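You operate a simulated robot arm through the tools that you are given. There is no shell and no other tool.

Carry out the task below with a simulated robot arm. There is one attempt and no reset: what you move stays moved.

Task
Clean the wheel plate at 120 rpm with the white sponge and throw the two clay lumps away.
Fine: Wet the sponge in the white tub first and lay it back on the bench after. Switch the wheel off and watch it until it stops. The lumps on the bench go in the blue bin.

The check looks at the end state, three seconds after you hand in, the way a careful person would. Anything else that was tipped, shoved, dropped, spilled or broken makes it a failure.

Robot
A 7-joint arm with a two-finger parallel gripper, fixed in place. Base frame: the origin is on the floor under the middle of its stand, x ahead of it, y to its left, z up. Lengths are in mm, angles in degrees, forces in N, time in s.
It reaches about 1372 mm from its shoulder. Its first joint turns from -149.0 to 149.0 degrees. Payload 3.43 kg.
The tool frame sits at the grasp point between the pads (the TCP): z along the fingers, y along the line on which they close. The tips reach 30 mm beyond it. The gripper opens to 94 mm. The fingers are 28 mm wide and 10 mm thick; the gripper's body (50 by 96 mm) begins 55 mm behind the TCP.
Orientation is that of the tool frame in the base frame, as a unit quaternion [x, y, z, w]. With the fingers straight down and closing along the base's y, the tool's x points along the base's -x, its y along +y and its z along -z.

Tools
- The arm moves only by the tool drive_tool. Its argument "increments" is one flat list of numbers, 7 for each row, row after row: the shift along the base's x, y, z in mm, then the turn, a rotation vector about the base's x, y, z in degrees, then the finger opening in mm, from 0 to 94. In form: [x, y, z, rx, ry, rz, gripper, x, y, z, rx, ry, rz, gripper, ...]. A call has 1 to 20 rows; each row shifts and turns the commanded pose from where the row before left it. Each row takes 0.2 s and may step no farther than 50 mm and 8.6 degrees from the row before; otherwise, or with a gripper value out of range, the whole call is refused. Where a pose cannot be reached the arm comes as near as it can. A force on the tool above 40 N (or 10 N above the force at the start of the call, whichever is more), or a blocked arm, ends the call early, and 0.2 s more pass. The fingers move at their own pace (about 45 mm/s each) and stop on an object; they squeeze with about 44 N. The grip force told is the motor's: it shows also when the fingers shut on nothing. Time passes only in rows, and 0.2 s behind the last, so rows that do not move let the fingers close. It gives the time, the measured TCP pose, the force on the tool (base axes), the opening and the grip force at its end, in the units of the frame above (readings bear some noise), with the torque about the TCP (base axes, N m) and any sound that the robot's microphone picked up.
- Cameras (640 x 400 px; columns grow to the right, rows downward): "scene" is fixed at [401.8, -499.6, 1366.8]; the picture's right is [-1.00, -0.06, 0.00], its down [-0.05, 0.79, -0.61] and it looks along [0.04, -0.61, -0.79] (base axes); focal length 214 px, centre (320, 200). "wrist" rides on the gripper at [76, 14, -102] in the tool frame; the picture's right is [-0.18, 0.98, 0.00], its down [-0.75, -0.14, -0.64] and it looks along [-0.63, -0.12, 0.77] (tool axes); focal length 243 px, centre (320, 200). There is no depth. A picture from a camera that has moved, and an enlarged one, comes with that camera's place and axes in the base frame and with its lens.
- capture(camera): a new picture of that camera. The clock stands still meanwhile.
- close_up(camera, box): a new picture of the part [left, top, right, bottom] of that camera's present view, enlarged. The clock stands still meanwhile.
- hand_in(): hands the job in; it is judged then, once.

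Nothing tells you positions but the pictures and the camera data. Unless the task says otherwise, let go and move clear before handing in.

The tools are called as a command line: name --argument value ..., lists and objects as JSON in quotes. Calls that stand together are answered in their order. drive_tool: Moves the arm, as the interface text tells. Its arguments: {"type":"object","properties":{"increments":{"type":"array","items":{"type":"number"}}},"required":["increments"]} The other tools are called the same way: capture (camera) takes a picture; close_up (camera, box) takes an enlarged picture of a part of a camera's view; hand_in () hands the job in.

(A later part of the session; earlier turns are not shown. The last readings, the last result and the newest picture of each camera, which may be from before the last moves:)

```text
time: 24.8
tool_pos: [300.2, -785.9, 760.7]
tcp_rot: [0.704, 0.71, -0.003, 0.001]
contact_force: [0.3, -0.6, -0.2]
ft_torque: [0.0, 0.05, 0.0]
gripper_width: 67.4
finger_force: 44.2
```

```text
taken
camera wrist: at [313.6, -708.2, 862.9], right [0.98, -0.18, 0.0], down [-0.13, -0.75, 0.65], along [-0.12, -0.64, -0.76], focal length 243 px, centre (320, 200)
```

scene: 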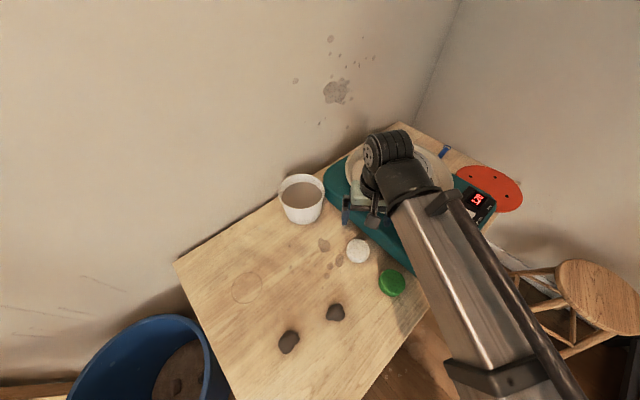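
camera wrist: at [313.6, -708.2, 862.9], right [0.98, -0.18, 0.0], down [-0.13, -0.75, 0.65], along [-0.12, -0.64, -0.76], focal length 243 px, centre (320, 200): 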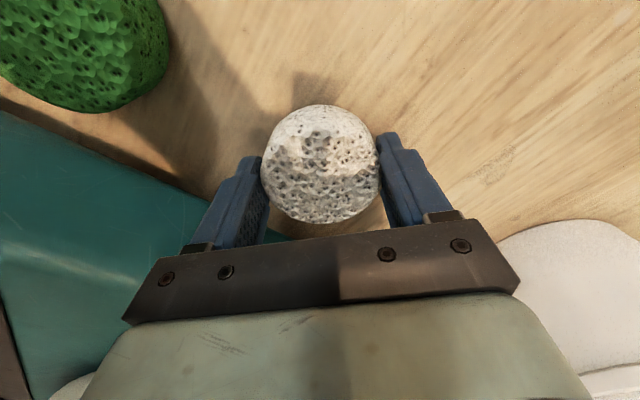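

The sponge is gripped at 67 mm width with full grip force. I'll lift it and check how it hangs.

drive_tool --increments '[0, 0, 10, 0, 0, 0, 40, 0, 0, 30, 0, 0, 0, 40, 0, 0, 45, 0, 0, 0, 40, 0, 0, 45, 0, 0, 0, 40, 0, 0, 40, 0, 0, 0, 40, 0, 0, 0, 0, 0, 0, 40]'

capture --camera "wrist"

capture --camera "scene"

```text
time: 26.2
tool_pos: [300.2, -787.2, 932.7]
tcp_rot: [0.704, 0.71, -0.003, 0.001]
contact_force: [0.1, -0.3, -0.1]
ft_torque: [0.04, 0.0, 0.01]
gripper_width: 67.4
finger_force: 43.9
```

```text
taken
camera wrist: at [313.5, -708.8, 1034.4], right [0.98, -0.18, 0.0], down [-0.13, -0.75, 0.65], along [-0.12, -0.64, -0.76], focal length 243 px, centre (320, 200)
```

wrist: 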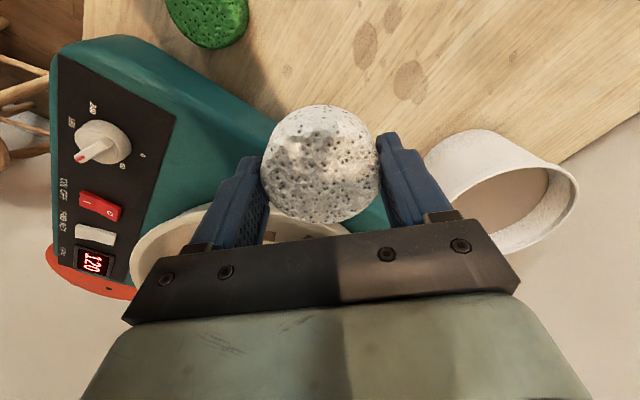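

```text
taken
```

scene: 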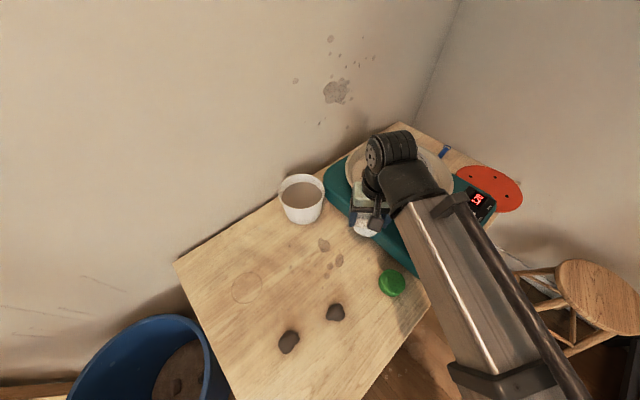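

The sponge is held firmly. I estimate the tub rim centre at about (487,-944), rim z about 818 and water about 26 mm below the rim. I'll move over it at height and verify with the cameras, watching the clearance to the wall.

drive_tool --increments '[31, -20, 2, 0, 0, 0, 40, 31, -20, 2, 0, 0, 0, 40, 31, -20, 2, 0, 0, 0, 40, 31, -20, 2, 0, 0, 0, 40, 0, 0, 0, 0, 0, 0, 40]'

capture --camera "wrist"

capture --camera "scene"

```text
time: 27.4
tool_pos: [422.8, -867.5, 939.7]
tcp_rot: [0.705, 0.709, -0.003, 0.001]
contact_force: [0.0, 0.1, 0.4]
ft_torque: [-0.01, 0.01, 0.01]
gripper_width: 67.3
finger_force: 44.4
```

```text
taken
camera wrist: at [436.4, -789.5, 1042.0], right [0.98, -0.18, 0.0], down [-0.13, -0.75, 0.65], along [-0.12, -0.64, -0.76], focal length 243 px, centre (320, 200)
```

wrist: 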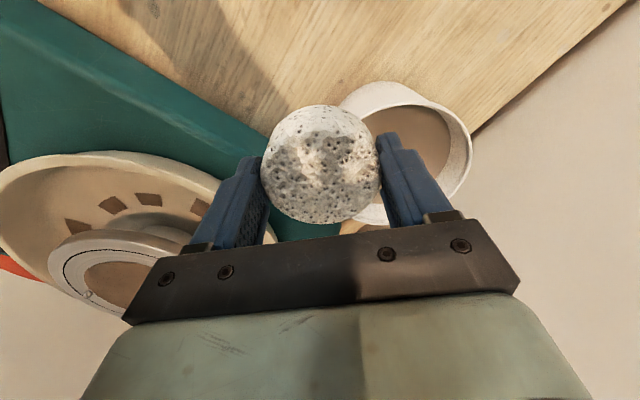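

```text
taken
```

scene: 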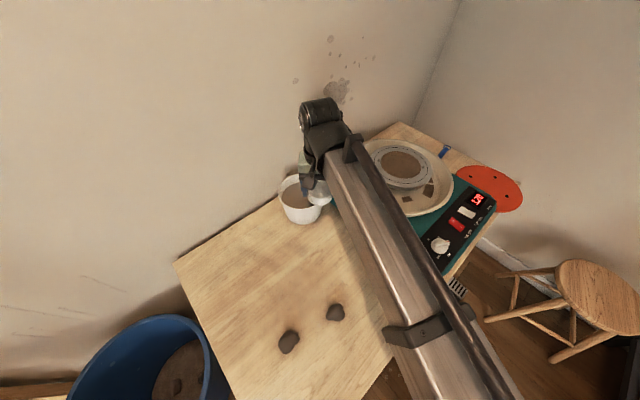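

close_up --camera "wrist" --box '[320, 60, 500, 240]'

close_up --camera "scene" --box '[260, 90, 360, 230]'

```text
2.22 times, centred on (410, 150) of wrist
camera zoom: at [436.4, -789.5, 1042.0], right [0.98, -0.18, 0.0], down [-0.13, -0.75, 0.65], along [-0.12, -0.64, -0.76], focal length 539 px, centre (120, 311)
```

zoom: 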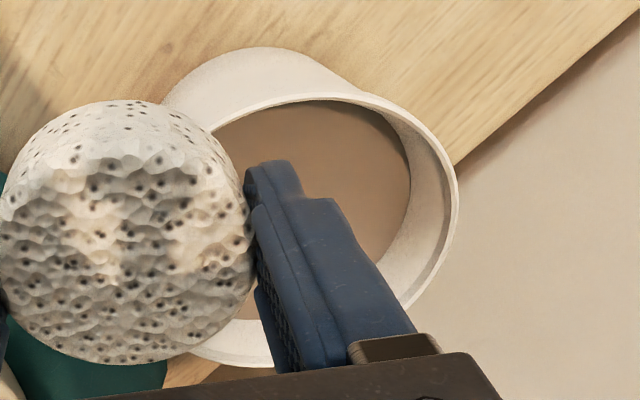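

```text
2.86 times, centred on (310, 160) of scene
camera zoom: at [401.8, -499.6, 1366.8], right [-1.0, -0.06, 0.0], down [-0.05, 0.79, -0.61], along [0.04, -0.61, -0.79], focal length 613 px, centre (349, 314)
```

zoom: 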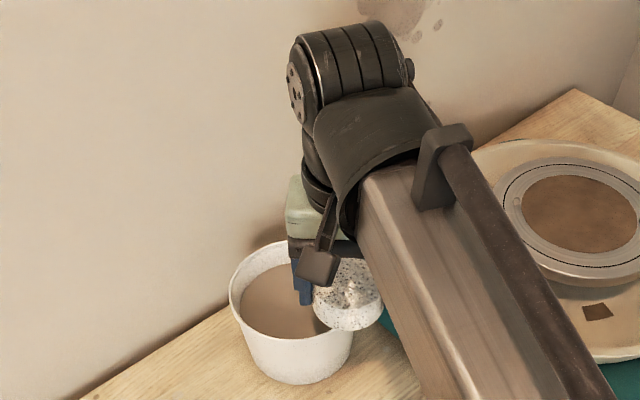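

Combining the views, I put the tub rim at about (487.5,-945.5,830) with an outer radius of about 76 mm. I'll move directly above it at height and check the alignment before dipping.

drive_tool --increments '[21.5, -26, 0, 0, 0, 0, 40, 21.5, -26, 0, 0, 0, 0, 40, 21.7, -26, 0, 0, 0, 0, 40, 0, 0, 0, 0, 0, 0, 40]'

capture --camera "wrist"

close_up --camera "scene" --box '[230, 70, 370, 240]'

```text
time: 28.4
tool_pos: [488.2, -944.0, 940.3]
tcp_rot: [0.704, 0.71, -0.003, 0.001]
contact_force: [-0.2, 0.1, -0.8]
ft_torque: [0.01, 0.0, -0.01]
gripper_width: 67.5
finger_force: 43.7
```

```text
taken
camera wrist: at [502.0, -865.3, 1041.7], right [0.98, -0.18, 0.0], down [-0.13, -0.75, 0.65], along [-0.12, -0.64, -0.76], focal length 243 px, centre (320, 200)
```

wrist: 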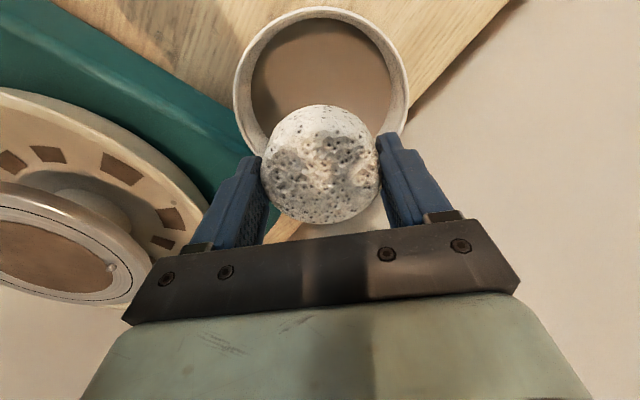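

```text
2.35 times, centred on (300, 155) of scene
camera zoom: at [401.8, -499.6, 1366.8], right [-1.0, -0.06, 0.0], down [-0.05, 0.79, -0.61], along [0.04, -0.61, -0.79], focal length 505 px, centre (367, 306)
```

zoom: 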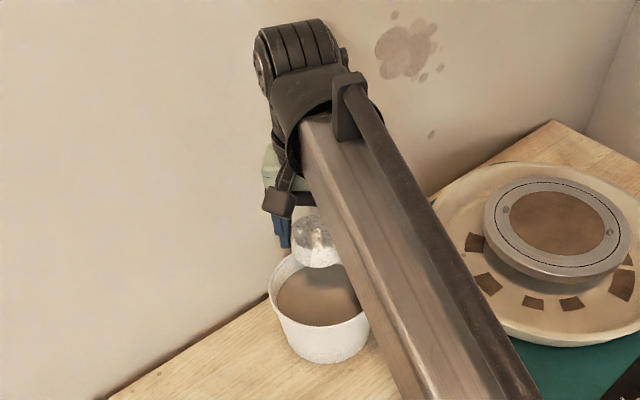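

The rim circle fits with its centre at (488,-945.5), directly below the sponge. I'll lower the sponge into the water.

drive_tool --increments '[0, -1, -40, 0, 0, 0, 40, 0, 0, -35, 0, 0, 0, 40, 0, 0, -15, 0, 0, 0, 40, 0, 0, -10, 0, 0, 0, 40, 0, 0, -5, 0, 0, 0, 40, 0, 0, -5, 0, 0, 0, 40, 0, 0, 0, 0, 0, 0, 40]'

capture --camera "wrist"

close_up --camera "scene" --box '[260, 130, 360, 240]'

```text
time: 30.0
tool_pos: [487.9, -945.5, 827.5]
tcp_rot: [0.704, 0.71, -0.003, 0.001]
contact_force: [0.1, -0.1, 0.1]
ft_torque: [0.01, 0.01, 0.02]
gripper_width: 67.5
finger_force: 44.1
```

```text
taken
camera wrist: at [501.9, -867.0, 930.8], right [0.98, -0.18, 0.0], down [-0.13, -0.75, 0.65], along [-0.12, -0.64, -0.76], focal length 243 px, centre (320, 200)
```

wrist: 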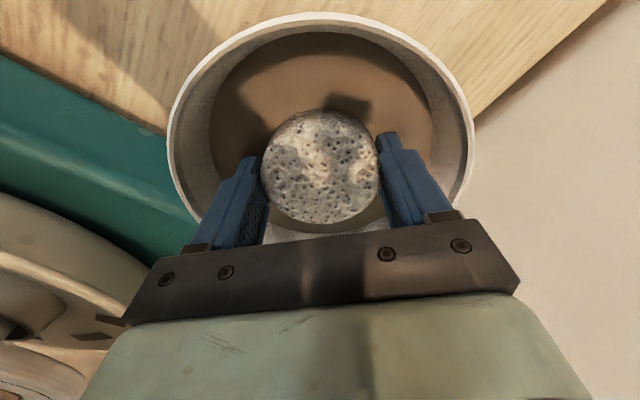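

```text
3.64 times, centred on (310, 185) of scene
camera zoom: at [401.8, -499.6, 1366.8], right [-1.0, -0.06, 0.0], down [-0.05, 0.79, -0.61], along [0.04, -0.61, -0.79], focal length 780 px, centre (356, 254)
```

zoom: 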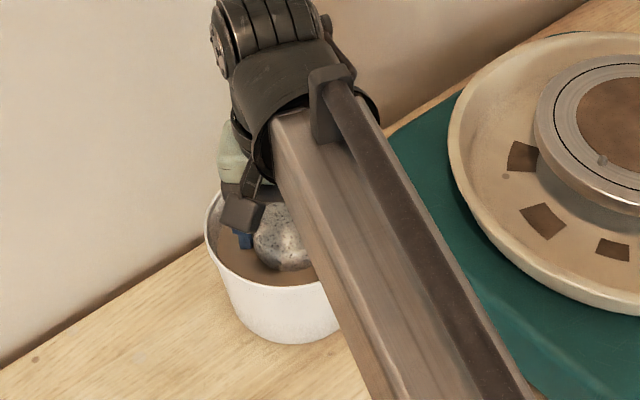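

The sponge is inside the tub and well centred. I'll go about 18 mm deeper to soak it, then hold it there.

drive_tool --increments '[0, 0, -6, 0, 0, 0, 40, 0, 0, -6, 0, 0, 0, 40, 0, 0, -6, 0, 0, 0, 40, 0, 0, 0, 0, 0, 0, 40, 0, 0, 0, 0, 0, 0, 40, 0, 0, 0, 0, 0, 0, 40, 0, 0, 0, 0, 0, 0, 40]'

capture --camera "wrist"

close_up --camera "scene" --box '[260, 130, 360, 240]'

```text
time: 31.6
tool_pos: [489.7, -945.6, 810.8]
tcp_rot: [0.704, 0.71, -0.003, 0.001]
contact_force: [0.3, -0.4, -0.2]
ft_torque: [-0.02, 0.01, 0.02]
gripper_width: 67.4
finger_force: 43.8
```

```text
taken
camera wrist: at [502.2, -867.6, 912.9], right [0.98, -0.18, 0.0], down [-0.13, -0.75, 0.65], along [-0.12, -0.64, -0.76], focal length 243 px, centre (320, 200)
```

wrist: 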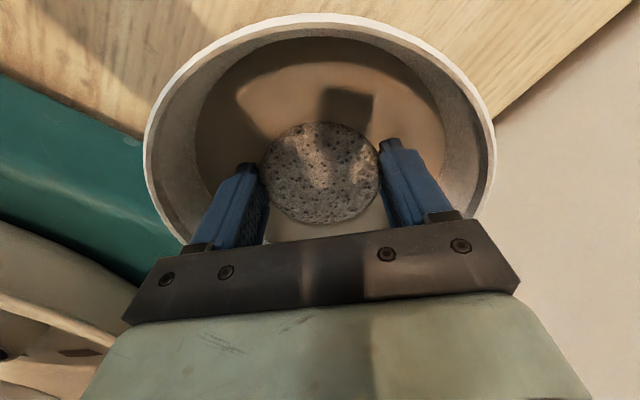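

```text
3.64 times, centred on (310, 185) of scene
camera zoom: at [401.8, -499.6, 1366.8], right [-1.0, -0.06, 0.0], down [-0.05, 0.79, -0.61], along [0.04, -0.61, -0.79], focal length 780 px, centre (356, 254)
```

zoom: 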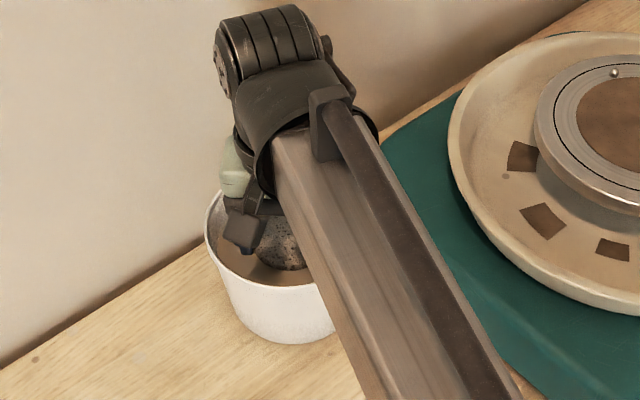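

The sponge has darkened, so it is wet. I'll lift it slowly and let it drip over the tub for a moment.

drive_tool --increments '[0, 0, 8, 0, 0, 0, 40, 0, 0, 8, 0, 0, 0, 40, 0, 0, 8, 0, 0, 0, 40, 0, 0, 10, 0, 0, 0, 40, 0, 0, 16, 0, 0, 0, 40, 0, 0, 0, 0, 0, 0, 40, 0, 0, 0, 0, 0, 0, 40, 0, 0, 0, 0, 0, 0, 40, 0, 0, 0, 0, 0, 0, 40, 0, 0, 0, 0, 0, 0, 40, 0, 0, 0, 0, 0, 0, 40, 0, 0, 0, 0, 0, 0, 40, 0, 0, 30, 0, 0, 0, 40, 0, 0, 40, 0, 0, 0, 40, 0, 0, 40, 0, 0, 0, 40, 0, 0, 0, 0, 0, 0, 40]'

capture --camera "wrist"

capture --camera "scene"

```text
time: 35.0
tool_pos: [487.7, -946.6, 972.3]
tcp_rot: [0.704, 0.71, -0.004, 0.001]
contact_force: [-0.3, 0.2, -0.5]
ft_torque: [0.0, -0.01, 0.0]
gripper_width: 67.7
finger_force: 43.8
```

```text
taken
camera wrist: at [501.7, -869.3, 1074.1], right [0.98, -0.18, 0.0], down [-0.13, -0.75, 0.65], along [-0.12, -0.64, -0.76], focal length 243 px, centre (320, 200)
```

wrist: 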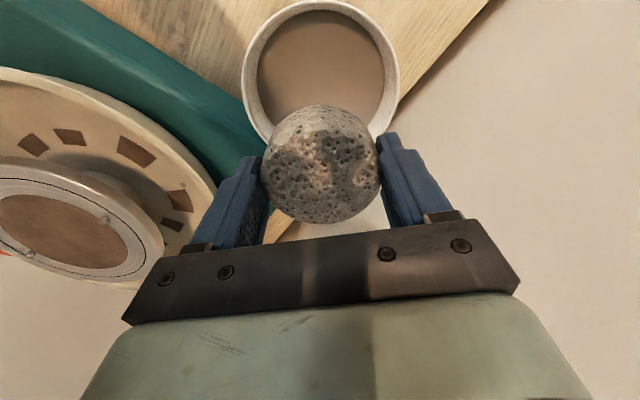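

```text
taken
```

scene: 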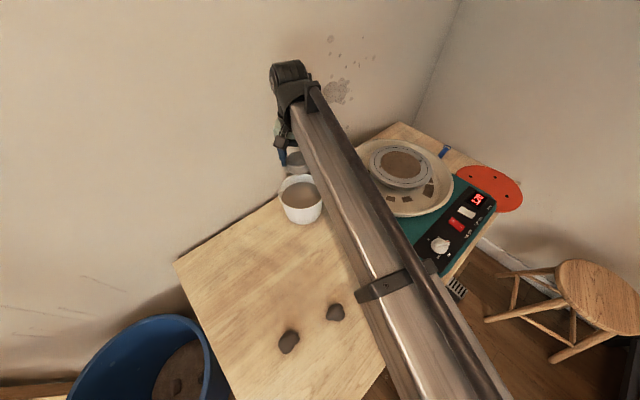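

The sponge is wet and the wheel is still at 120. I'll enlarge the wheel in the wrist view to triangulate the plate's centre and height.

close_up --camera "wrist" --box '[0, 130, 240, 300]'

close_up --camera "scene" --box '[340, 120, 470, 220]'

```text
2.35 times, centred on (120, 215) of wrist
camera zoom: at [501.7, -869.3, 1074.1], right [0.98, -0.18, 0.0], down [-0.13, -0.75, 0.65], along [-0.12, -0.64, -0.76], focal length 571 px, centre (791, 165)
```

zoom: 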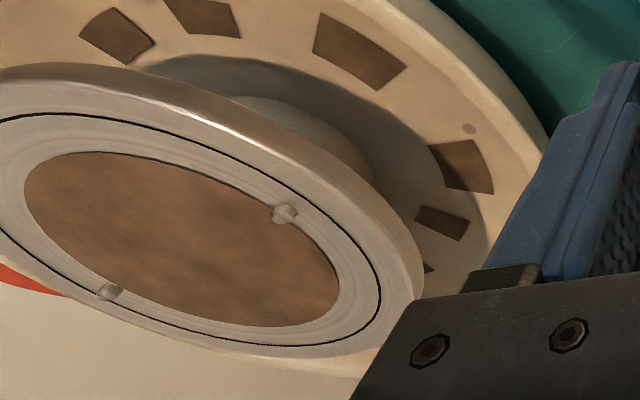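

```text
4.00 times, centred on (405, 170) of scene
camera zoom: at [401.8, -499.6, 1366.8], right [-1.0, -0.06, 0.0], down [-0.05, 0.79, -0.61], along [0.04, -0.61, -0.79], focal length 858 px, centre (-20, 320)
```

zoom: 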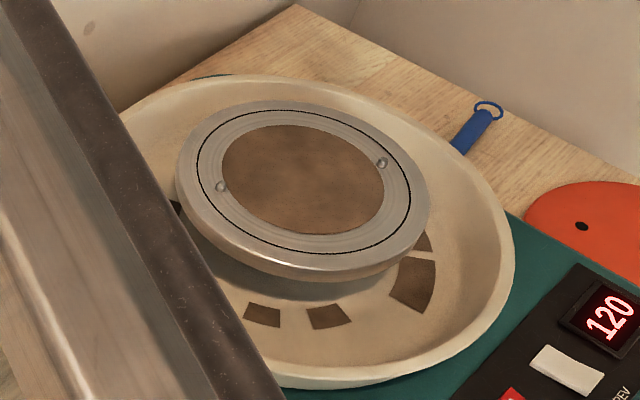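

I estimate the plate centre at about (170,-1031) with its top at about z 885. It has two small raised pins at a radius of about 70 mm, just outside the stain. I'll hover on the far side of the wheel to get a closer wrist view of it.

drive_tool --increments '[-39.75, -14.25, 4.75, 0, 0, 0, 40, -39.75, -14.25, 4.75, 0, 0, 0, 40, -39.75, -14.25, 4.75, 0, 0, 0, 40, -39.75, -14.25, 4.75, 0, 0, 0, 40, -39.75, -14.25, 4.75, 0, 0, 0, 40, -39.75, -14.25, 4.75, 0, 0, 0, 40, -39.75, -14.25, 4.75, 0, 0, 0, 40, -39.75, -14.25, 4.75, 0, 0, 0, 40, 0, 0, 0, 0, 0, 0, 40]'

capture --camera "wrist"

capture --camera "scene"

```text
time: 37.0
tool_pos: [169.4, -1058.5, 1008.7]
tcp_rot: [0.704, 0.71, -0.003, 0.001]
contact_force: [-1.2, -0.3, -0.6]
ft_torque: [-0.02, -0.03, -0.03]
gripper_width: 67.4
finger_force: 44.3
```

```text
taken
camera wrist: at [183.1, -980.6, 1110.7], right [0.98, -0.18, 0.0], down [-0.13, -0.75, 0.65], along [-0.12, -0.64, -0.76], focal length 243 px, centre (320, 200)
```

wrist: 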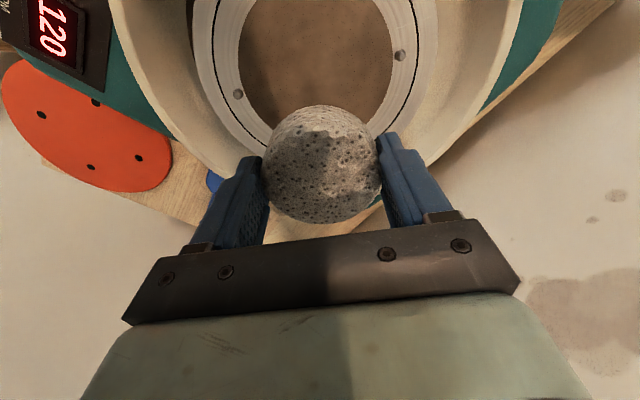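

```text
taken
```

scene: 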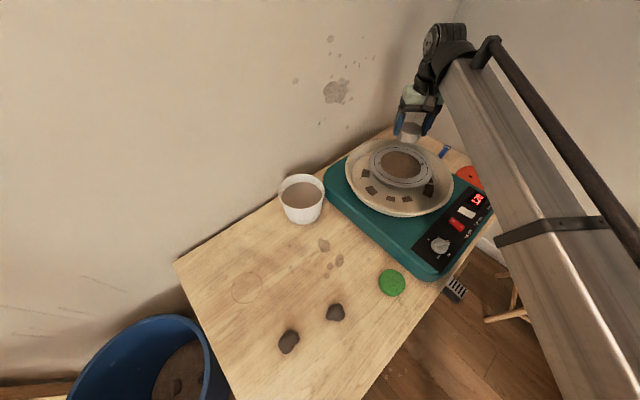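

close_up --camera "wrist" --box '[190, 0, 430, 150]'

```text
2.67 times, centred on (310, 75) of wrist
camera zoom: at [183.1, -980.6, 1110.7], right [0.98, -0.18, 0.0], down [-0.13, -0.75, 0.65], along [-0.12, -0.64, -0.76], focal length 647 px, centre (347, 533)
```

zoom: 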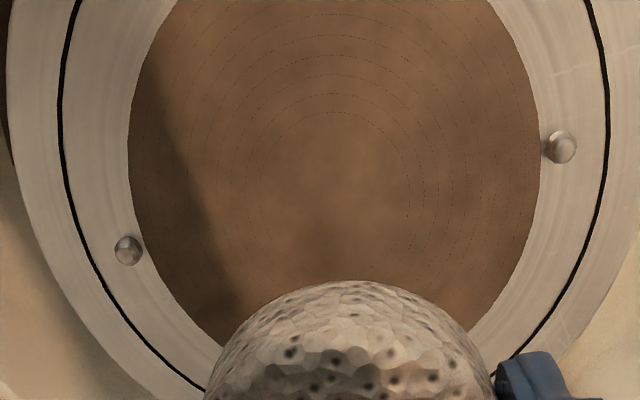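

I now put the wheel centre at (169.4,-1030.8), the stain radius at about 64 mm and the pins at a radius of about 70 mm. I'll place the sponge about 25 mm off centre on the robot's side, inside the pin circle, and lower it gently.

drive_tool --increments '[0, 27, -20, 0, 0, 0, 40, 0.4, 27, -25, 0, 0, 0, 40, 0, 0, -15, 0, 0, 0, 40, 0, 0, -8, 0, 0, 0, 40, 0, 0, 0, 0, 0, 0, 40]'

capture --camera "wrist"

close_up --camera "scene" --box '[350, 100, 480, 220]'

```text
time: 38.2
tool_pos: [169.2, -1004.1, 941.6]
tcp_rot: [0.705, 0.71, -0.003, 0.001]
contact_force: [-0.8, -0.2, 0.1]
ft_torque: [0.03, 0.0, -0.01]
gripper_width: 67.3
finger_force: 43.8
```

```text
taken
camera wrist: at [182.7, -926.8, 1043.1], right [0.98, -0.18, 0.0], down [-0.13, -0.75, 0.65], along [-0.12, -0.64, -0.76], focal length 243 px, centre (320, 200)
```

wrist: 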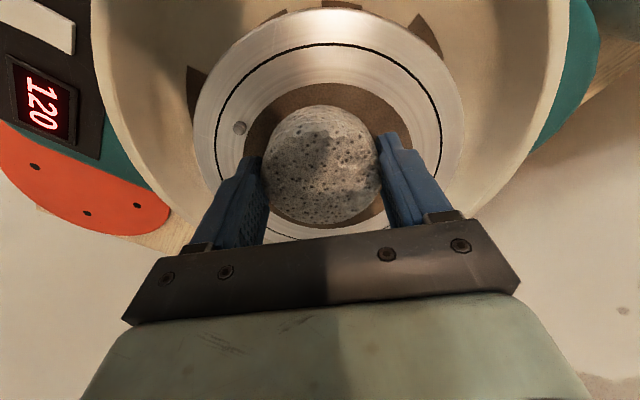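

```text
3.33 times, centred on (415, 160) of scene
camera zoom: at [401.8, -499.6, 1366.8], right [-1.0, -0.06, 0.0], down [-0.05, 0.79, -0.61], along [0.04, -0.61, -0.79], focal length 715 px, centre (3, 333)
```

zoom: 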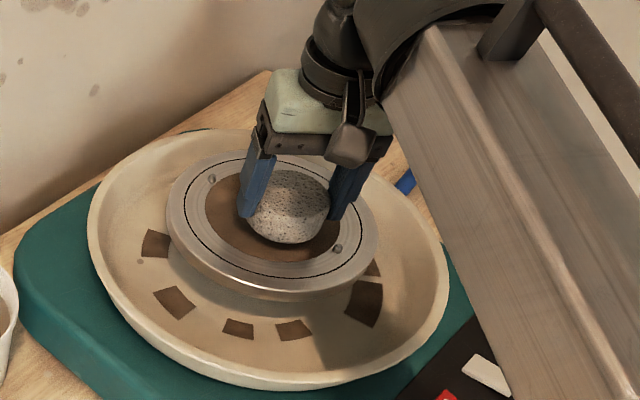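

The sponge hovers over the stain just inside the pin circle. I'll lower slowly until it makes contact.

drive_tool --increments '[0, 0, -4, 0, 0, 0, 40, 0, 0, -3, 0, 0, 0, 40, 0, 0, -2, 0, 0, 0, 40, 0, 0, -1.5, 0, 0, 0, 40]'

```text
time: 39.2
tool_pos: [168.5, -1004.6, 930.6]
tcp_rot: [0.705, 0.71, -0.004, 0.0]
contact_force: [0.5, 0.3, 0.4]
ft_torque: [0.01, 0.02, -0.03]
gripper_width: 67.4
finger_force: 44.1
```

drive_tool --increments '[0, 0, -1, 0, 0, 0, 40, 0, 0, -1, 0, 0, 0, 40]'

```text
time: 39.8
tool_pos: [169.0, -1005.6, 929.5]
tcp_rot: [0.704, 0.71, -0.003, 0.0]
contact_force: [0.3, 0.6, 0.7]
ft_torque: [0.02, 0.03, 0.02]
gripper_width: 67.4
finger_force: 43.9
```

drive_tool --increments '[0, 0, -1, 0, 0, 0, 40, 0, 0, -1, 0, 0, 0, 40]'

```text
time: 40.4
tool_pos: [168.9, -1004.9, 927.2]
tcp_rot: [0.704, 0.711, -0.003, 0.001]
contact_force: [0.1, -0.5, -0.6]
ft_torque: [-0.04, -0.03, 0.04]
gripper_width: 67.4
finger_force: 43.8
```

drive_tool --increments '[0, 0, -1, 0, 0, 0, 40, 0, 0, -1, 0, 0, 0, 40]'

close_up --camera "scene" --box '[370, 120, 450, 200]'

```text
time: 41.0
tool_pos: [168.9, -1005.0, 925.1]
tcp_rot: [0.704, 0.71, -0.002, 0.001]
contact_force: [-1.6, 1.9, 8.8]
ft_torque: [0.1, -0.24, 0.11]
gripper_width: 67.3
finger_force: 44.2
```

```text
5.00 times, centred on (410, 160) of scene
camera zoom: at [401.8, -499.6, 1366.8], right [-1.0, -0.06, 0.0], down [-0.05, 0.79, -0.61], along [0.04, -0.61, -0.79], focal length 1072 px, centre (-130, 400)
```

zoom: 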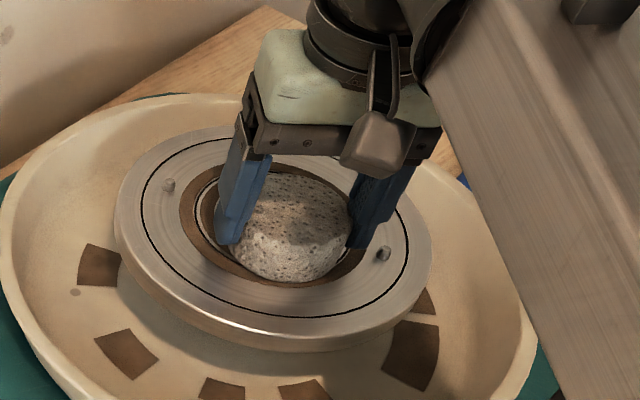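

The sponge is in contact at about 9 N, and the middle of the stain is already gone. I'll hold here for several turns of the wheel, then look.

drive_tool --increments '[0, 0, 0, 0, 0, 0, 40, 0, 0, 0, 0, 0, 0, 40, 0, 0, 0, 0, 0, 0, 40, 0, 0, 0, 0, 0, 0, 40, 0, 0, 0, 0, 0, 0, 40]'

close_up --camera "scene" --box '[370, 120, 450, 200]'

capture --camera "wrist"

```text
time: 42.2
tool_pos: [169.8, -1004.3, 925.9]
tcp_rot: [0.704, 0.71, -0.003, 0.001]
contact_force: [-3.0, 3.4, 21.7]
ft_torque: [0.22, -0.45, 0.22]
gripper_width: 67.7
finger_force: 44.3
```

```text
5.00 times, centred on (410, 160) of scene
camera zoom: at [401.8, -499.6, 1366.8], right [-1.0, -0.06, 0.0], down [-0.05, 0.79, -0.61], along [0.04, -0.61, -0.79], focal length 1072 px, centre (-130, 400)
```

zoom: 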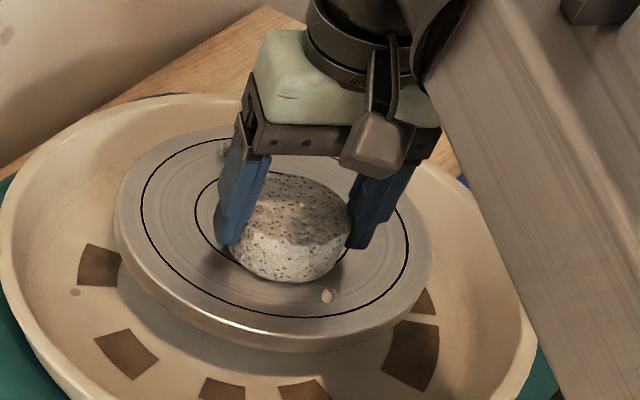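

```text
taken
camera wrist: at [182.9, -926.4, 1027.6], right [0.98, -0.18, 0.0], down [-0.13, -0.75, 0.65], along [-0.12, -0.64, -0.76], focal length 243 px, centre (320, 200)
```

wrist: 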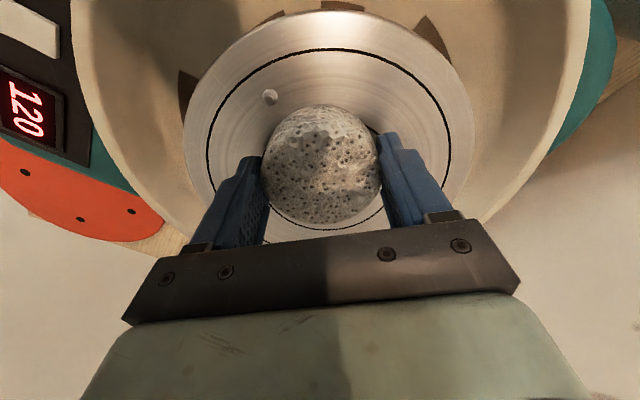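

The visible stain is gone. I'll lift the sponge and inspect the whole plate.

drive_tool --increments '[0, 0, 5, 0, 0, 0, 40, 0, 0, 25, 0, 0, 0, 40, 0, -25, 35, 0, 0, 0, 40, 0, -30, 25, 0, 0, 0, 40, 0, 0, 0, 0, 0, 0, 40]'

capture --camera "wrist"

close_up --camera "scene" --box '[350, 120, 450, 200]'

close_up --camera "wrist" --box '[190, 0, 430, 150]'

```text
time: 43.4
tool_pos: [169.7, -1061.4, 1015.6]
tcp_rot: [0.704, 0.711, -0.002, -0.001]
contact_force: [-0.8, 0.8, 0.4]
ft_torque: [0.03, -0.01, -0.02]
gripper_width: 67.5
finger_force: 43.9
```

```text
taken
camera wrist: at [184.1, -983.6, 1117.1], right [0.98, -0.18, 0.0], down [-0.13, -0.75, 0.65], along [-0.12, -0.64, -0.76], focal length 243 px, centre (320, 200)
```

wrist: 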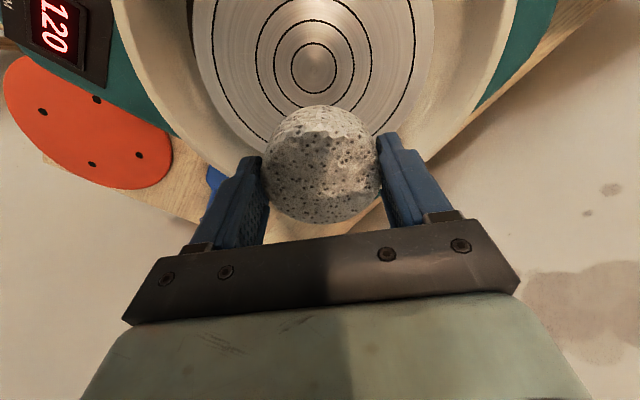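

```text
5.00 times, centred on (400, 160) of scene
camera zoom: at [401.8, -499.6, 1366.8], right [-1.0, -0.06, 0.0], down [-0.05, 0.79, -0.61], along [0.04, -0.61, -0.79], focal length 1072 px, centre (-80, 400)
```

zoom: 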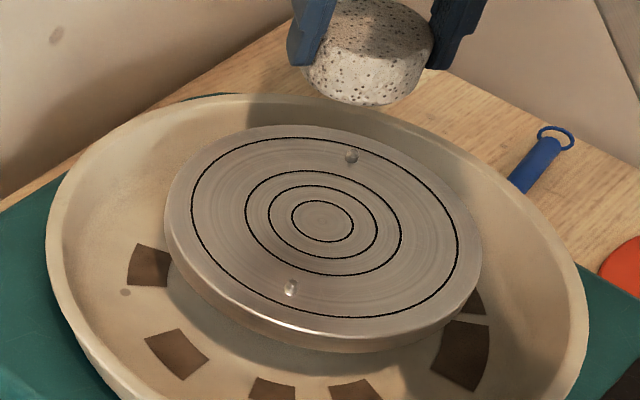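

```text
2.67 times, centred on (310, 75) of wrist
camera zoom: at [184.1, -983.6, 1117.1], right [0.98, -0.18, 0.0], down [-0.13, -0.75, 0.65], along [-0.12, -0.64, -0.76], focal length 647 px, centre (347, 533)
```

zoom: 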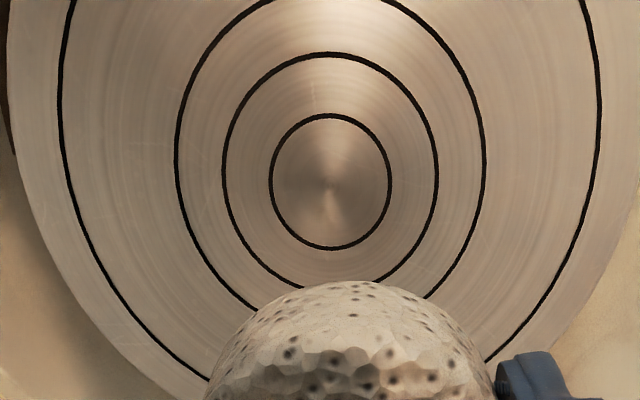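

The plate is clean, with only the turned grooves visible. Next I'll carry the sponge back to its original spot on the bench near (300,-786).

drive_tool --increments '[18.6, 39.3, -8, 0, 0, 0, 40, 18.6, 39.3, -8, 0, 0, 0, 40, 18.6, 39.3, -8, 0, 0, 0, 40, 18.6, 39.3, -8, 0, 0, 0, 40, 18.6, 39.3, -8, 0, 0, 0, 40, 18.6, 39.3, -8, 0, 0, 0, 40, 18.6, 39.3, -8, 0, 0, 0, 40, 0, 0, -45, 0, 0, 0, 40, 0, 0, -45, 0, 0, 0, 40, 0, 0, -45, 0, 0, 0, 40, 0, 0, 0, 0, 0, 0, 40]'

capture --camera "wrist"

capture --camera "scene"

```text
time: 45.8
tool_pos: [298.8, -786.3, 825.1]
tcp_rot: [0.704, 0.71, -0.003, 0.001]
contact_force: [-0.5, 0.5, -0.9]
ft_torque: [-0.02, -0.02, 0.02]
gripper_width: 67.4
finger_force: 43.8
```

```text
taken
camera wrist: at [312.8, -708.9, 926.8], right [0.98, -0.18, 0.0], down [-0.13, -0.75, 0.65], along [-0.12, -0.64, -0.76], focal length 243 px, centre (320, 200)
```

wrist: 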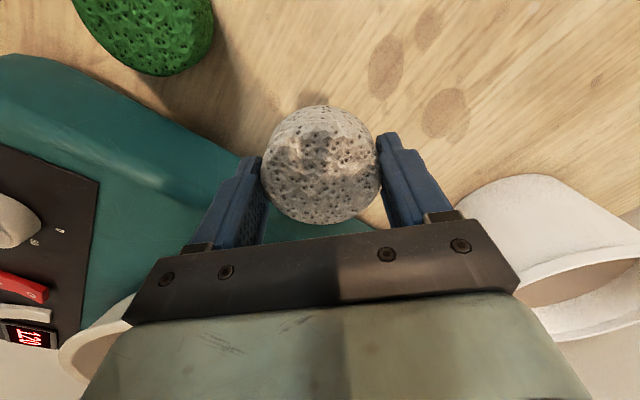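

```text
taken
```

scene: 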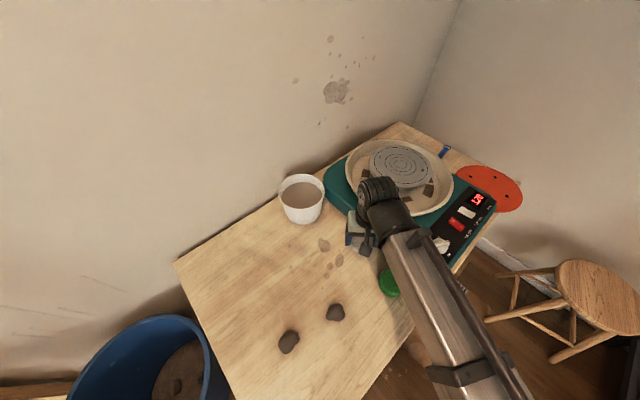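

I'm above the original sponge spot. I'll lower until it touches the bench, then release.

drive_tool --increments '[0.5, 0, -30, 0, 0, 0, 40, 0.5, 0, -20, 0, 0, 0, 40, 0, 0, -8, 0, 0, 0, 40, 0, 0, -3, 0, 0, 0, 40, 0, 0, -1.5, 0, 0, 0, 40, 0, 0, 0, 0, 0, 0, 40]'

```text
time: 47.2
tool_pos: [299.2, -785.9, 760.9]
tcp_rot: [0.704, 0.71, -0.003, 0.001]
contact_force: [-0.2, 0.4, 0.2]
ft_torque: [-0.02, 0.05, -0.03]
gripper_width: 67.8
finger_force: 43.8
```

drive_tool --increments '[0, 0, -1, 0, 0, 0, 40, 0, 0, -1, 0, 0, 0, 40]'

```text
time: 47.8
tool_pos: [299.8, -785.6, 759.0]
tcp_rot: [0.704, 0.71, -0.003, 0.002]
contact_force: [0.2, -0.4, 16.6]
ft_torque: [-0.12, -0.08, -0.05]
gripper_width: 67.3
finger_force: 44.1
```

The sponge is resting on the bench. I'll ease up slightly, open fully, and rise.

drive_tool --increments '[0, 0, 0.7, 0, 0, 0, 50, 0, 0, 0, 0, 0, 0, 75, 0, 0, 0, 0, 0, 0, 94, 0, 0, 0, 0, 0, 0, 94, 0, 0, 0, 0, 0, 0, 94, 0, 0, 10, 0, 0, 0, 94, 0, 0, 30, 0, 0, 0, 94, 0, 0, 45, 0, 0, 0, 94, 0, 0, 45, 0, 0, 0, 94, 0, 0, 45, 0, 0, 0, 94, 0, 0, 0, 0, 0, 0, 94]'

capture --camera "wrist"

```text
time: 50.2
tool_pos: [299.6, -784.9, 935.3]
tcp_rot: [0.704, 0.71, -0.004, 0.001]
contact_force: [-0.1, 1.0, 0.1]
ft_torque: [0.0, -0.02, -0.02]
gripper_width: 93.9
finger_force: 0.1
```

```text
taken
camera wrist: at [313.5, -706.8, 1037.6], right [0.98, -0.18, 0.0], down [-0.13, -0.75, 0.65], along [-0.12, -0.64, -0.76], focal length 243 px, centre (320, 200)
```

wrist: 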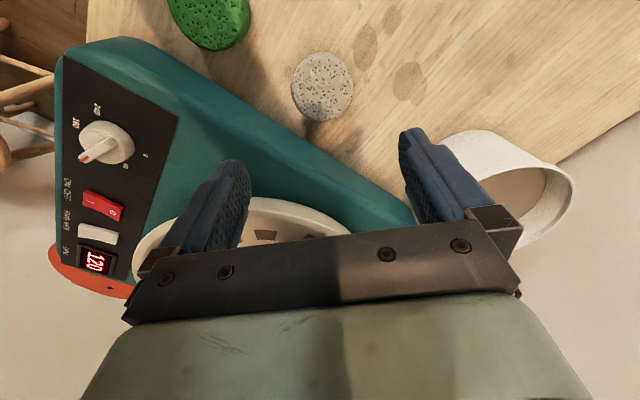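

The sponge is back on the bench near its original spot. Next I'll switch the wheel off: turn back to yaw -45°, close the fingers, and hover over the O end of the red rocker.

drive_tool --increments '[-27.7, -8.5, 0, 0, 0, 4.5, 94, -27.7, -8.5, 0, 0, 0, 4.5, 80, -27.7, -8.5, 0, 0, 0, 4.5, 60, -27.7, -8.5, 0, 0, 0, 4.5, 40, -27.7, -8.5, 0, 0, 0, 4.5, 20, -27.7, -8.5, 0, 0, 0, 4.5, 0, -27.7, -8.5, 0, 0, 0, 4.5, 0, -27.7, -8.5, 0, 0, 0, 4.5, 0, -27.7, -8.5, 0, 0, 0, 4.5, 0, -27.7, -8.5, 0, 0, 0, 4.5, 0, 0, 0, 0, 0, 0, 0, 0]'

capture --camera "wrist"

capture --camera "scene"

close_up --camera "scene" --box '[420, 140, 500, 250]'

```text
time: 52.6
tool_pos: [21.6, -869.4, 934.7]
tcp_rot: [0.377, 0.926, -0.003, 0.002]
contact_force: [-1.1, -0.4, -0.2]
ft_torque: [-0.01, -0.03, 0.0]
gripper_width: 0.0
finger_force: 33.4
```

```text
taken
camera wrist: at [-22.0, -803.7, 1037.2], right [0.82, 0.57, 0.0], down [0.44, -0.62, 0.65], along [0.37, -0.53, -0.76], focal length 243 px, centre (320, 200)
```

wrist: 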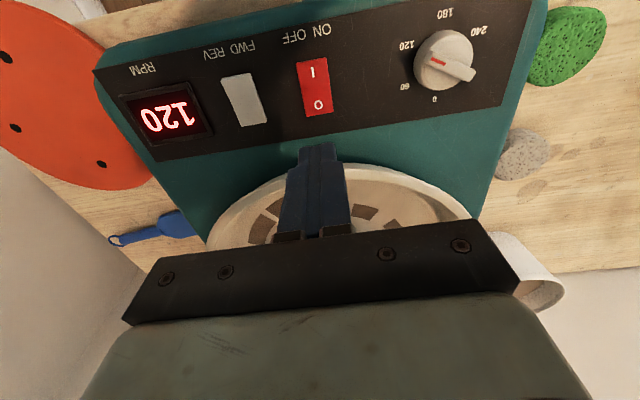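

```text
taken
```

scene: 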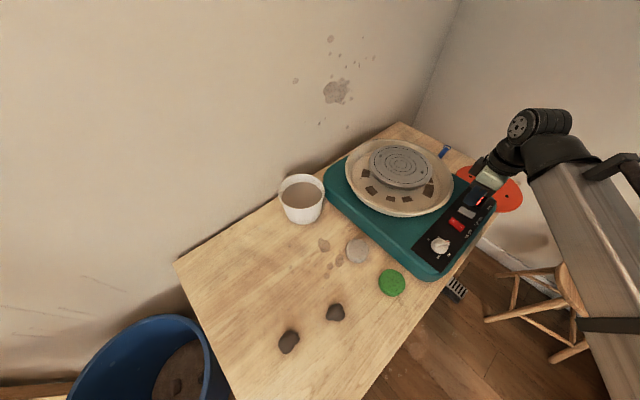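

```text
3.64 times, centred on (460, 195) of scene
camera zoom: at [401.8, -499.6, 1366.8], right [-1.0, -0.06, 0.0], down [-0.05, 0.79, -0.61], along [0.04, -0.61, -0.79], focal length 780 px, centre (-189, 218)
```

zoom: 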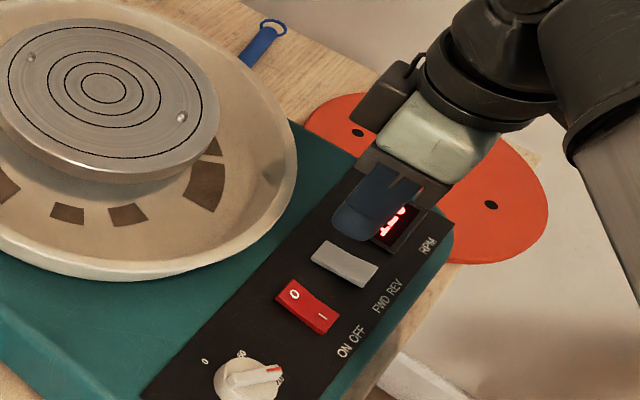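

The closed fingers are lined up over the O end. I'll descend and press it.

drive_tool --increments '[0, 0, -40, 0, 0, 0, 0, 0, 0, -35, 0, 0, 0, 0, 0, 0, -6, 0, 0, 0, 0, 0, 0, -3, 0, 0, 0, 0, 0, 0, -2, 0, 0, 0, 0, 0, 0, -2, 0, 0, 0, 0, 0, 0, -2, 0, 0, 0, 0, 0, 0, 0, 0, 0, 0, 0]'

capture --camera "wrist"

```text
time: 54.4
tool_pos: [22.8, -869.6, 842.9]
tcp_rot: [0.379, 0.926, -0.003, 0.002]
contact_force: [0.1, -0.3, -0.3]
ft_torque: [-0.02, -0.01, 0.0]
gripper_width: 0.2
finger_force: 33.1
```

```text
taken
camera wrist: at [-21.1, -804.5, 946.5], right [0.82, 0.57, 0.0], down [0.44, -0.63, 0.65], along [0.37, -0.53, -0.76], focal length 243 px, centre (320, 200)
```

wrist: 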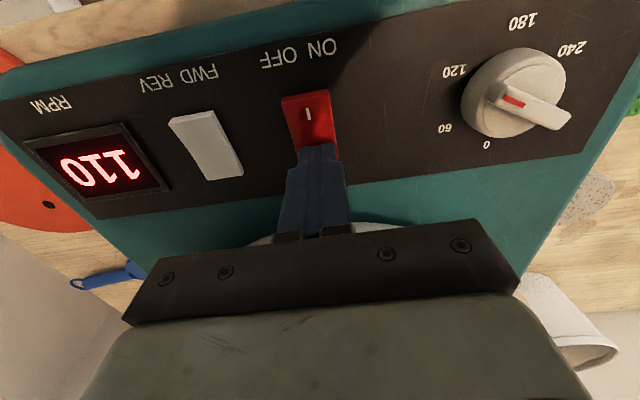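

The display has dropped to 110, so the wheel has switched off and is slowing. I'll lift clear and watch it until it stops.

drive_tool --increments '[0, 0, 20, 0, 0, 0, 0, -10, 10, 40, 0, 0, 0, 0, -10, 10, 40, 0, 0, 0, 0, 0, 0, 0, 0, 0, 0, 0, 0, 0, 0, 0, 0, 0, 0]'

capture --camera "wrist"

close_up --camera "scene" --box '[360, 130, 500, 250]'

```text
time: 55.6
tool_pos: [4.2, -851.7, 944.9]
tcp_rot: [0.378, 0.926, -0.002, 0.001]
contact_force: [-0.1, -0.5, 0.3]
ft_torque: [-0.02, 0.03, 0.0]
gripper_width: 0.2
finger_force: 33.2
```

```text
taken
camera wrist: at [-41.5, -786.1, 1047.7], right [0.82, 0.57, 0.0], down [0.44, -0.63, 0.65], along [0.37, -0.53, -0.76], focal length 243 px, centre (320, 200)
```

wrist: 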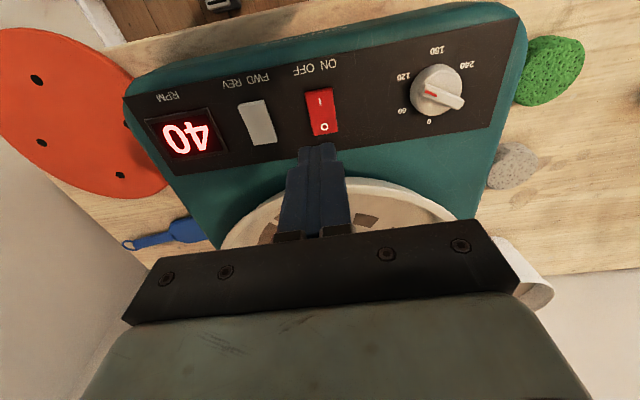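

```text
3.33 times, centred on (430, 190) of scene
camera zoom: at [401.8, -499.6, 1366.8], right [-1.0, -0.06, 0.0], down [-0.05, 0.79, -0.61], along [0.04, -0.61, -0.79], focal length 715 px, centre (-47, 233)
```

zoom: 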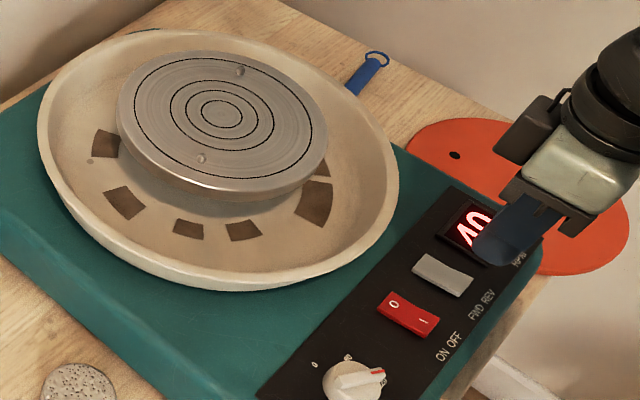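

The display reads 40 and is still falling. I'll keep watching until it stops.

drive_tool --increments '[0, 0, 0, 0, 0, 0, 0, 0, 0, 0, 0, 0, 0, 0, 0, 0, 0, 0, 0, 0, 0, 0, 0, 0, 0, 0, 0, 0, 0, 0, 0, 0, 0, 0, 0, 0, 0, 0, 0, 0, 0, 0, 0, 0, 0, 0, 0, 0, 0, 0, 0, 0, 0, 0, 0, 0]'

capture --camera "wrist"

close_up --camera "scene" --box '[360, 130, 500, 250]'

```text
time: 57.4
tool_pos: [4.2, -851.6, 944.8]
tcp_rot: [0.379, 0.925, -0.003, 0.003]
contact_force: [0.3, 0.1, 0.0]
ft_torque: [0.01, 0.02, 0.03]
gripper_width: 0.0
finger_force: 32.9
```

```text
taken
camera wrist: at [-41.4, -786.2, 1047.5], right [0.82, 0.57, 0.0], down [0.44, -0.63, 0.65], along [0.37, -0.53, -0.76], focal length 243 px, centre (320, 200)
```

wrist: 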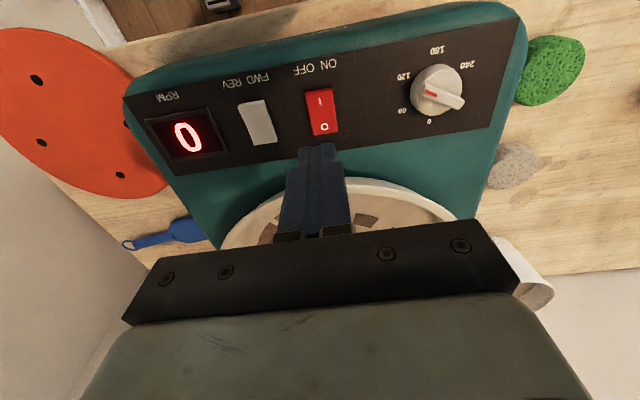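

```text
3.33 times, centred on (430, 190) of scene
camera zoom: at [401.8, -499.6, 1366.8], right [-1.0, -0.06, 0.0], down [-0.05, 0.79, -0.61], along [0.04, -0.61, -0.79], focal length 715 px, centre (-47, 233)
```

zoom: 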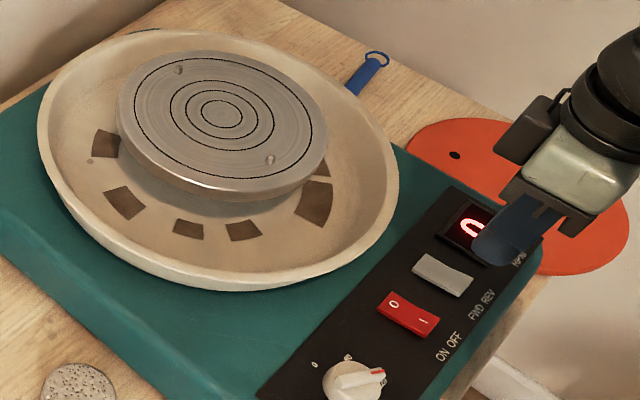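

The display reads 0. I'll wait one more moment and look again to confirm that the pins no longer move.

drive_tool --increments '[0, 0, 0, 0, 0, 0, 0, 0, 0, 0, 0, 0, 0, 0, 0, 0, 0, 0, 0, 0, 0, 0, 0, 0, 0, 0, 0, 0]'

close_up --camera "scene" --box '[360, 130, 500, 250]'

close_up --camera "scene" --box '[260, 280, 360, 370]'

close_up --camera "scene" --box '[40, 290, 260, 400]'

```text
time: 58.4
tool_pos: [3.4, -851.1, 944.1]
tcp_rot: [0.378, 0.926, -0.003, 0.002]
contact_force: [0.4, 0.0, 0.0]
ft_torque: [-0.01, -0.03, 0.04]
gripper_width: 0.0
finger_force: 33.3
```

```text
3.33 times, centred on (430, 190) of scene
camera zoom: at [401.8, -499.6, 1366.8], right [-1.0, -0.06, 0.0], down [-0.05, 0.79, -0.61], along [0.04, -0.61, -0.79], focal length 715 px, centre (-47, 233)
```

zoom: 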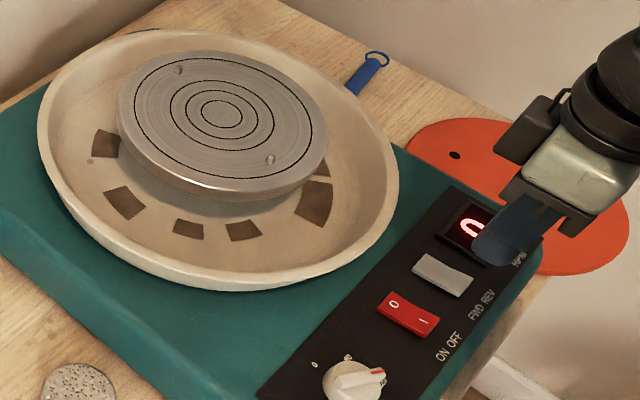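

```text
4.44 times, centred on (310, 325) of scene
camera zoom: at [401.8, -499.6, 1366.8], right [-1.0, -0.06, 0.0], down [-0.05, 0.79, -0.61], along [0.04, -0.61, -0.79], focal length 953 px, centre (364, -356)
```

zoom: 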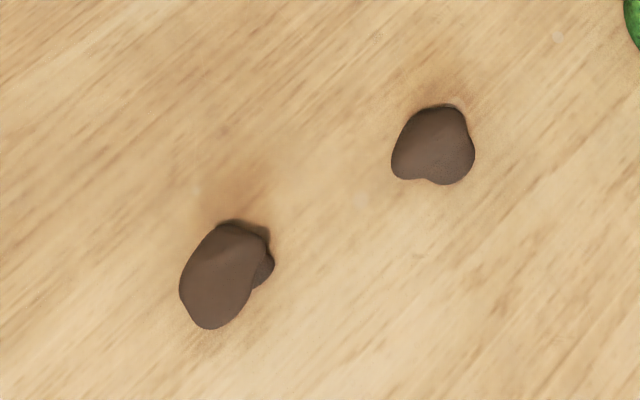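

```text
2.91 times, centred on (150, 345) of scene
camera zoom: at [401.8, -499.6, 1366.8], right [-1.0, -0.06, 0.0], down [-0.05, 0.79, -0.61], along [0.04, -0.61, -0.79], focal length 624 px, centre (814, -222)
```

zoom: 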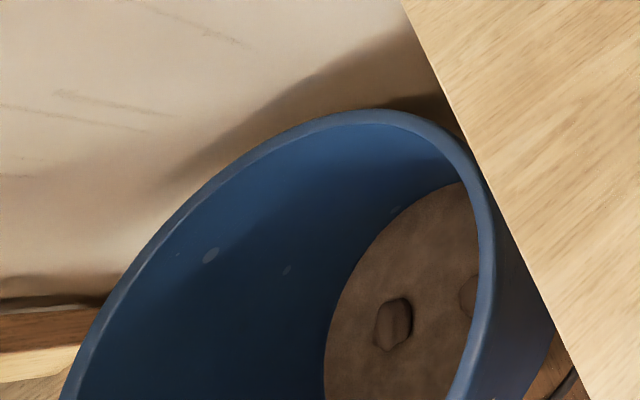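

The pins are in the same place, so the wheel has stopped. Next come the clay lumps, which I estimate at about (365,-613) and (481,-539). I'll move over there with the camera turned towards the bin to locate it.

drive_tool --increments '[36.7, 19.3, 4.3, 0, 0, 3.42, 40, 36.7, 19.3, 4.3, 0, 0, 3.42, 60, 36.7, 19.3, 4.3, 0, 0, 3.42, 94, 36.7, 19.3, 4.3, 0, 0, 3.42, 94, 36.7, 19.3, 4.3, 0, 0, 3.42, 94, 36.7, 19.3, 4.3, 0, 0, 3.42, 94, 36.7, 19.3, 4.3, 0, 0, 3.42, 94, 36.7, 19.3, 4.3, 0, 0, 3.42, 94, 36.7, 19.3, 4.3, 0, 0, 3.42, 94, 36.7, 19.3, 4.3, 0, 0, 3.42, 94, 36.7, 19.3, 4.3, 0, 0, 3.42, 94, 36.7, 19.3, 4.3, 0, 0, 3.42, 94, 36.7, 19.3, 4.3, 0, 0, 3.42, 94, 0, 0, 0, 0, 0, 0, 94]'

capture --camera "wrist"

capture --camera "scene"

```text
time: 61.4
tool_pos: [481.9, -599.6, 999.7]
tcp_rot: [0.0, 1.0, -0.002, 0.003]
contact_force: [-0.3, 0.2, -0.4]
ft_torque: [-0.01, -0.01, 0.01]
gripper_width: 94.1
finger_force: 0.0
```

```text
taken
camera wrist: at [405.2, -582.4, 1102.2], right [0.18, 0.98, 0.0], down [0.75, -0.14, 0.65], along [0.63, -0.12, -0.76], focal length 243 px, centre (320, 200)
```

wrist: 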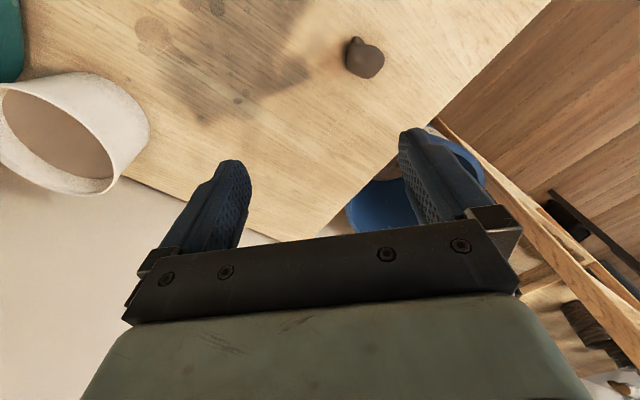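

```text
taken
```

scene: 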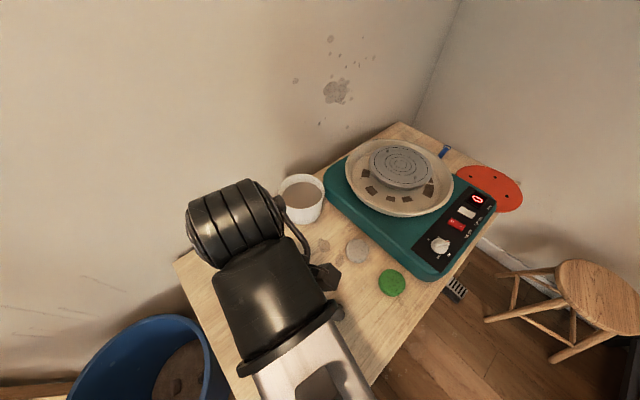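

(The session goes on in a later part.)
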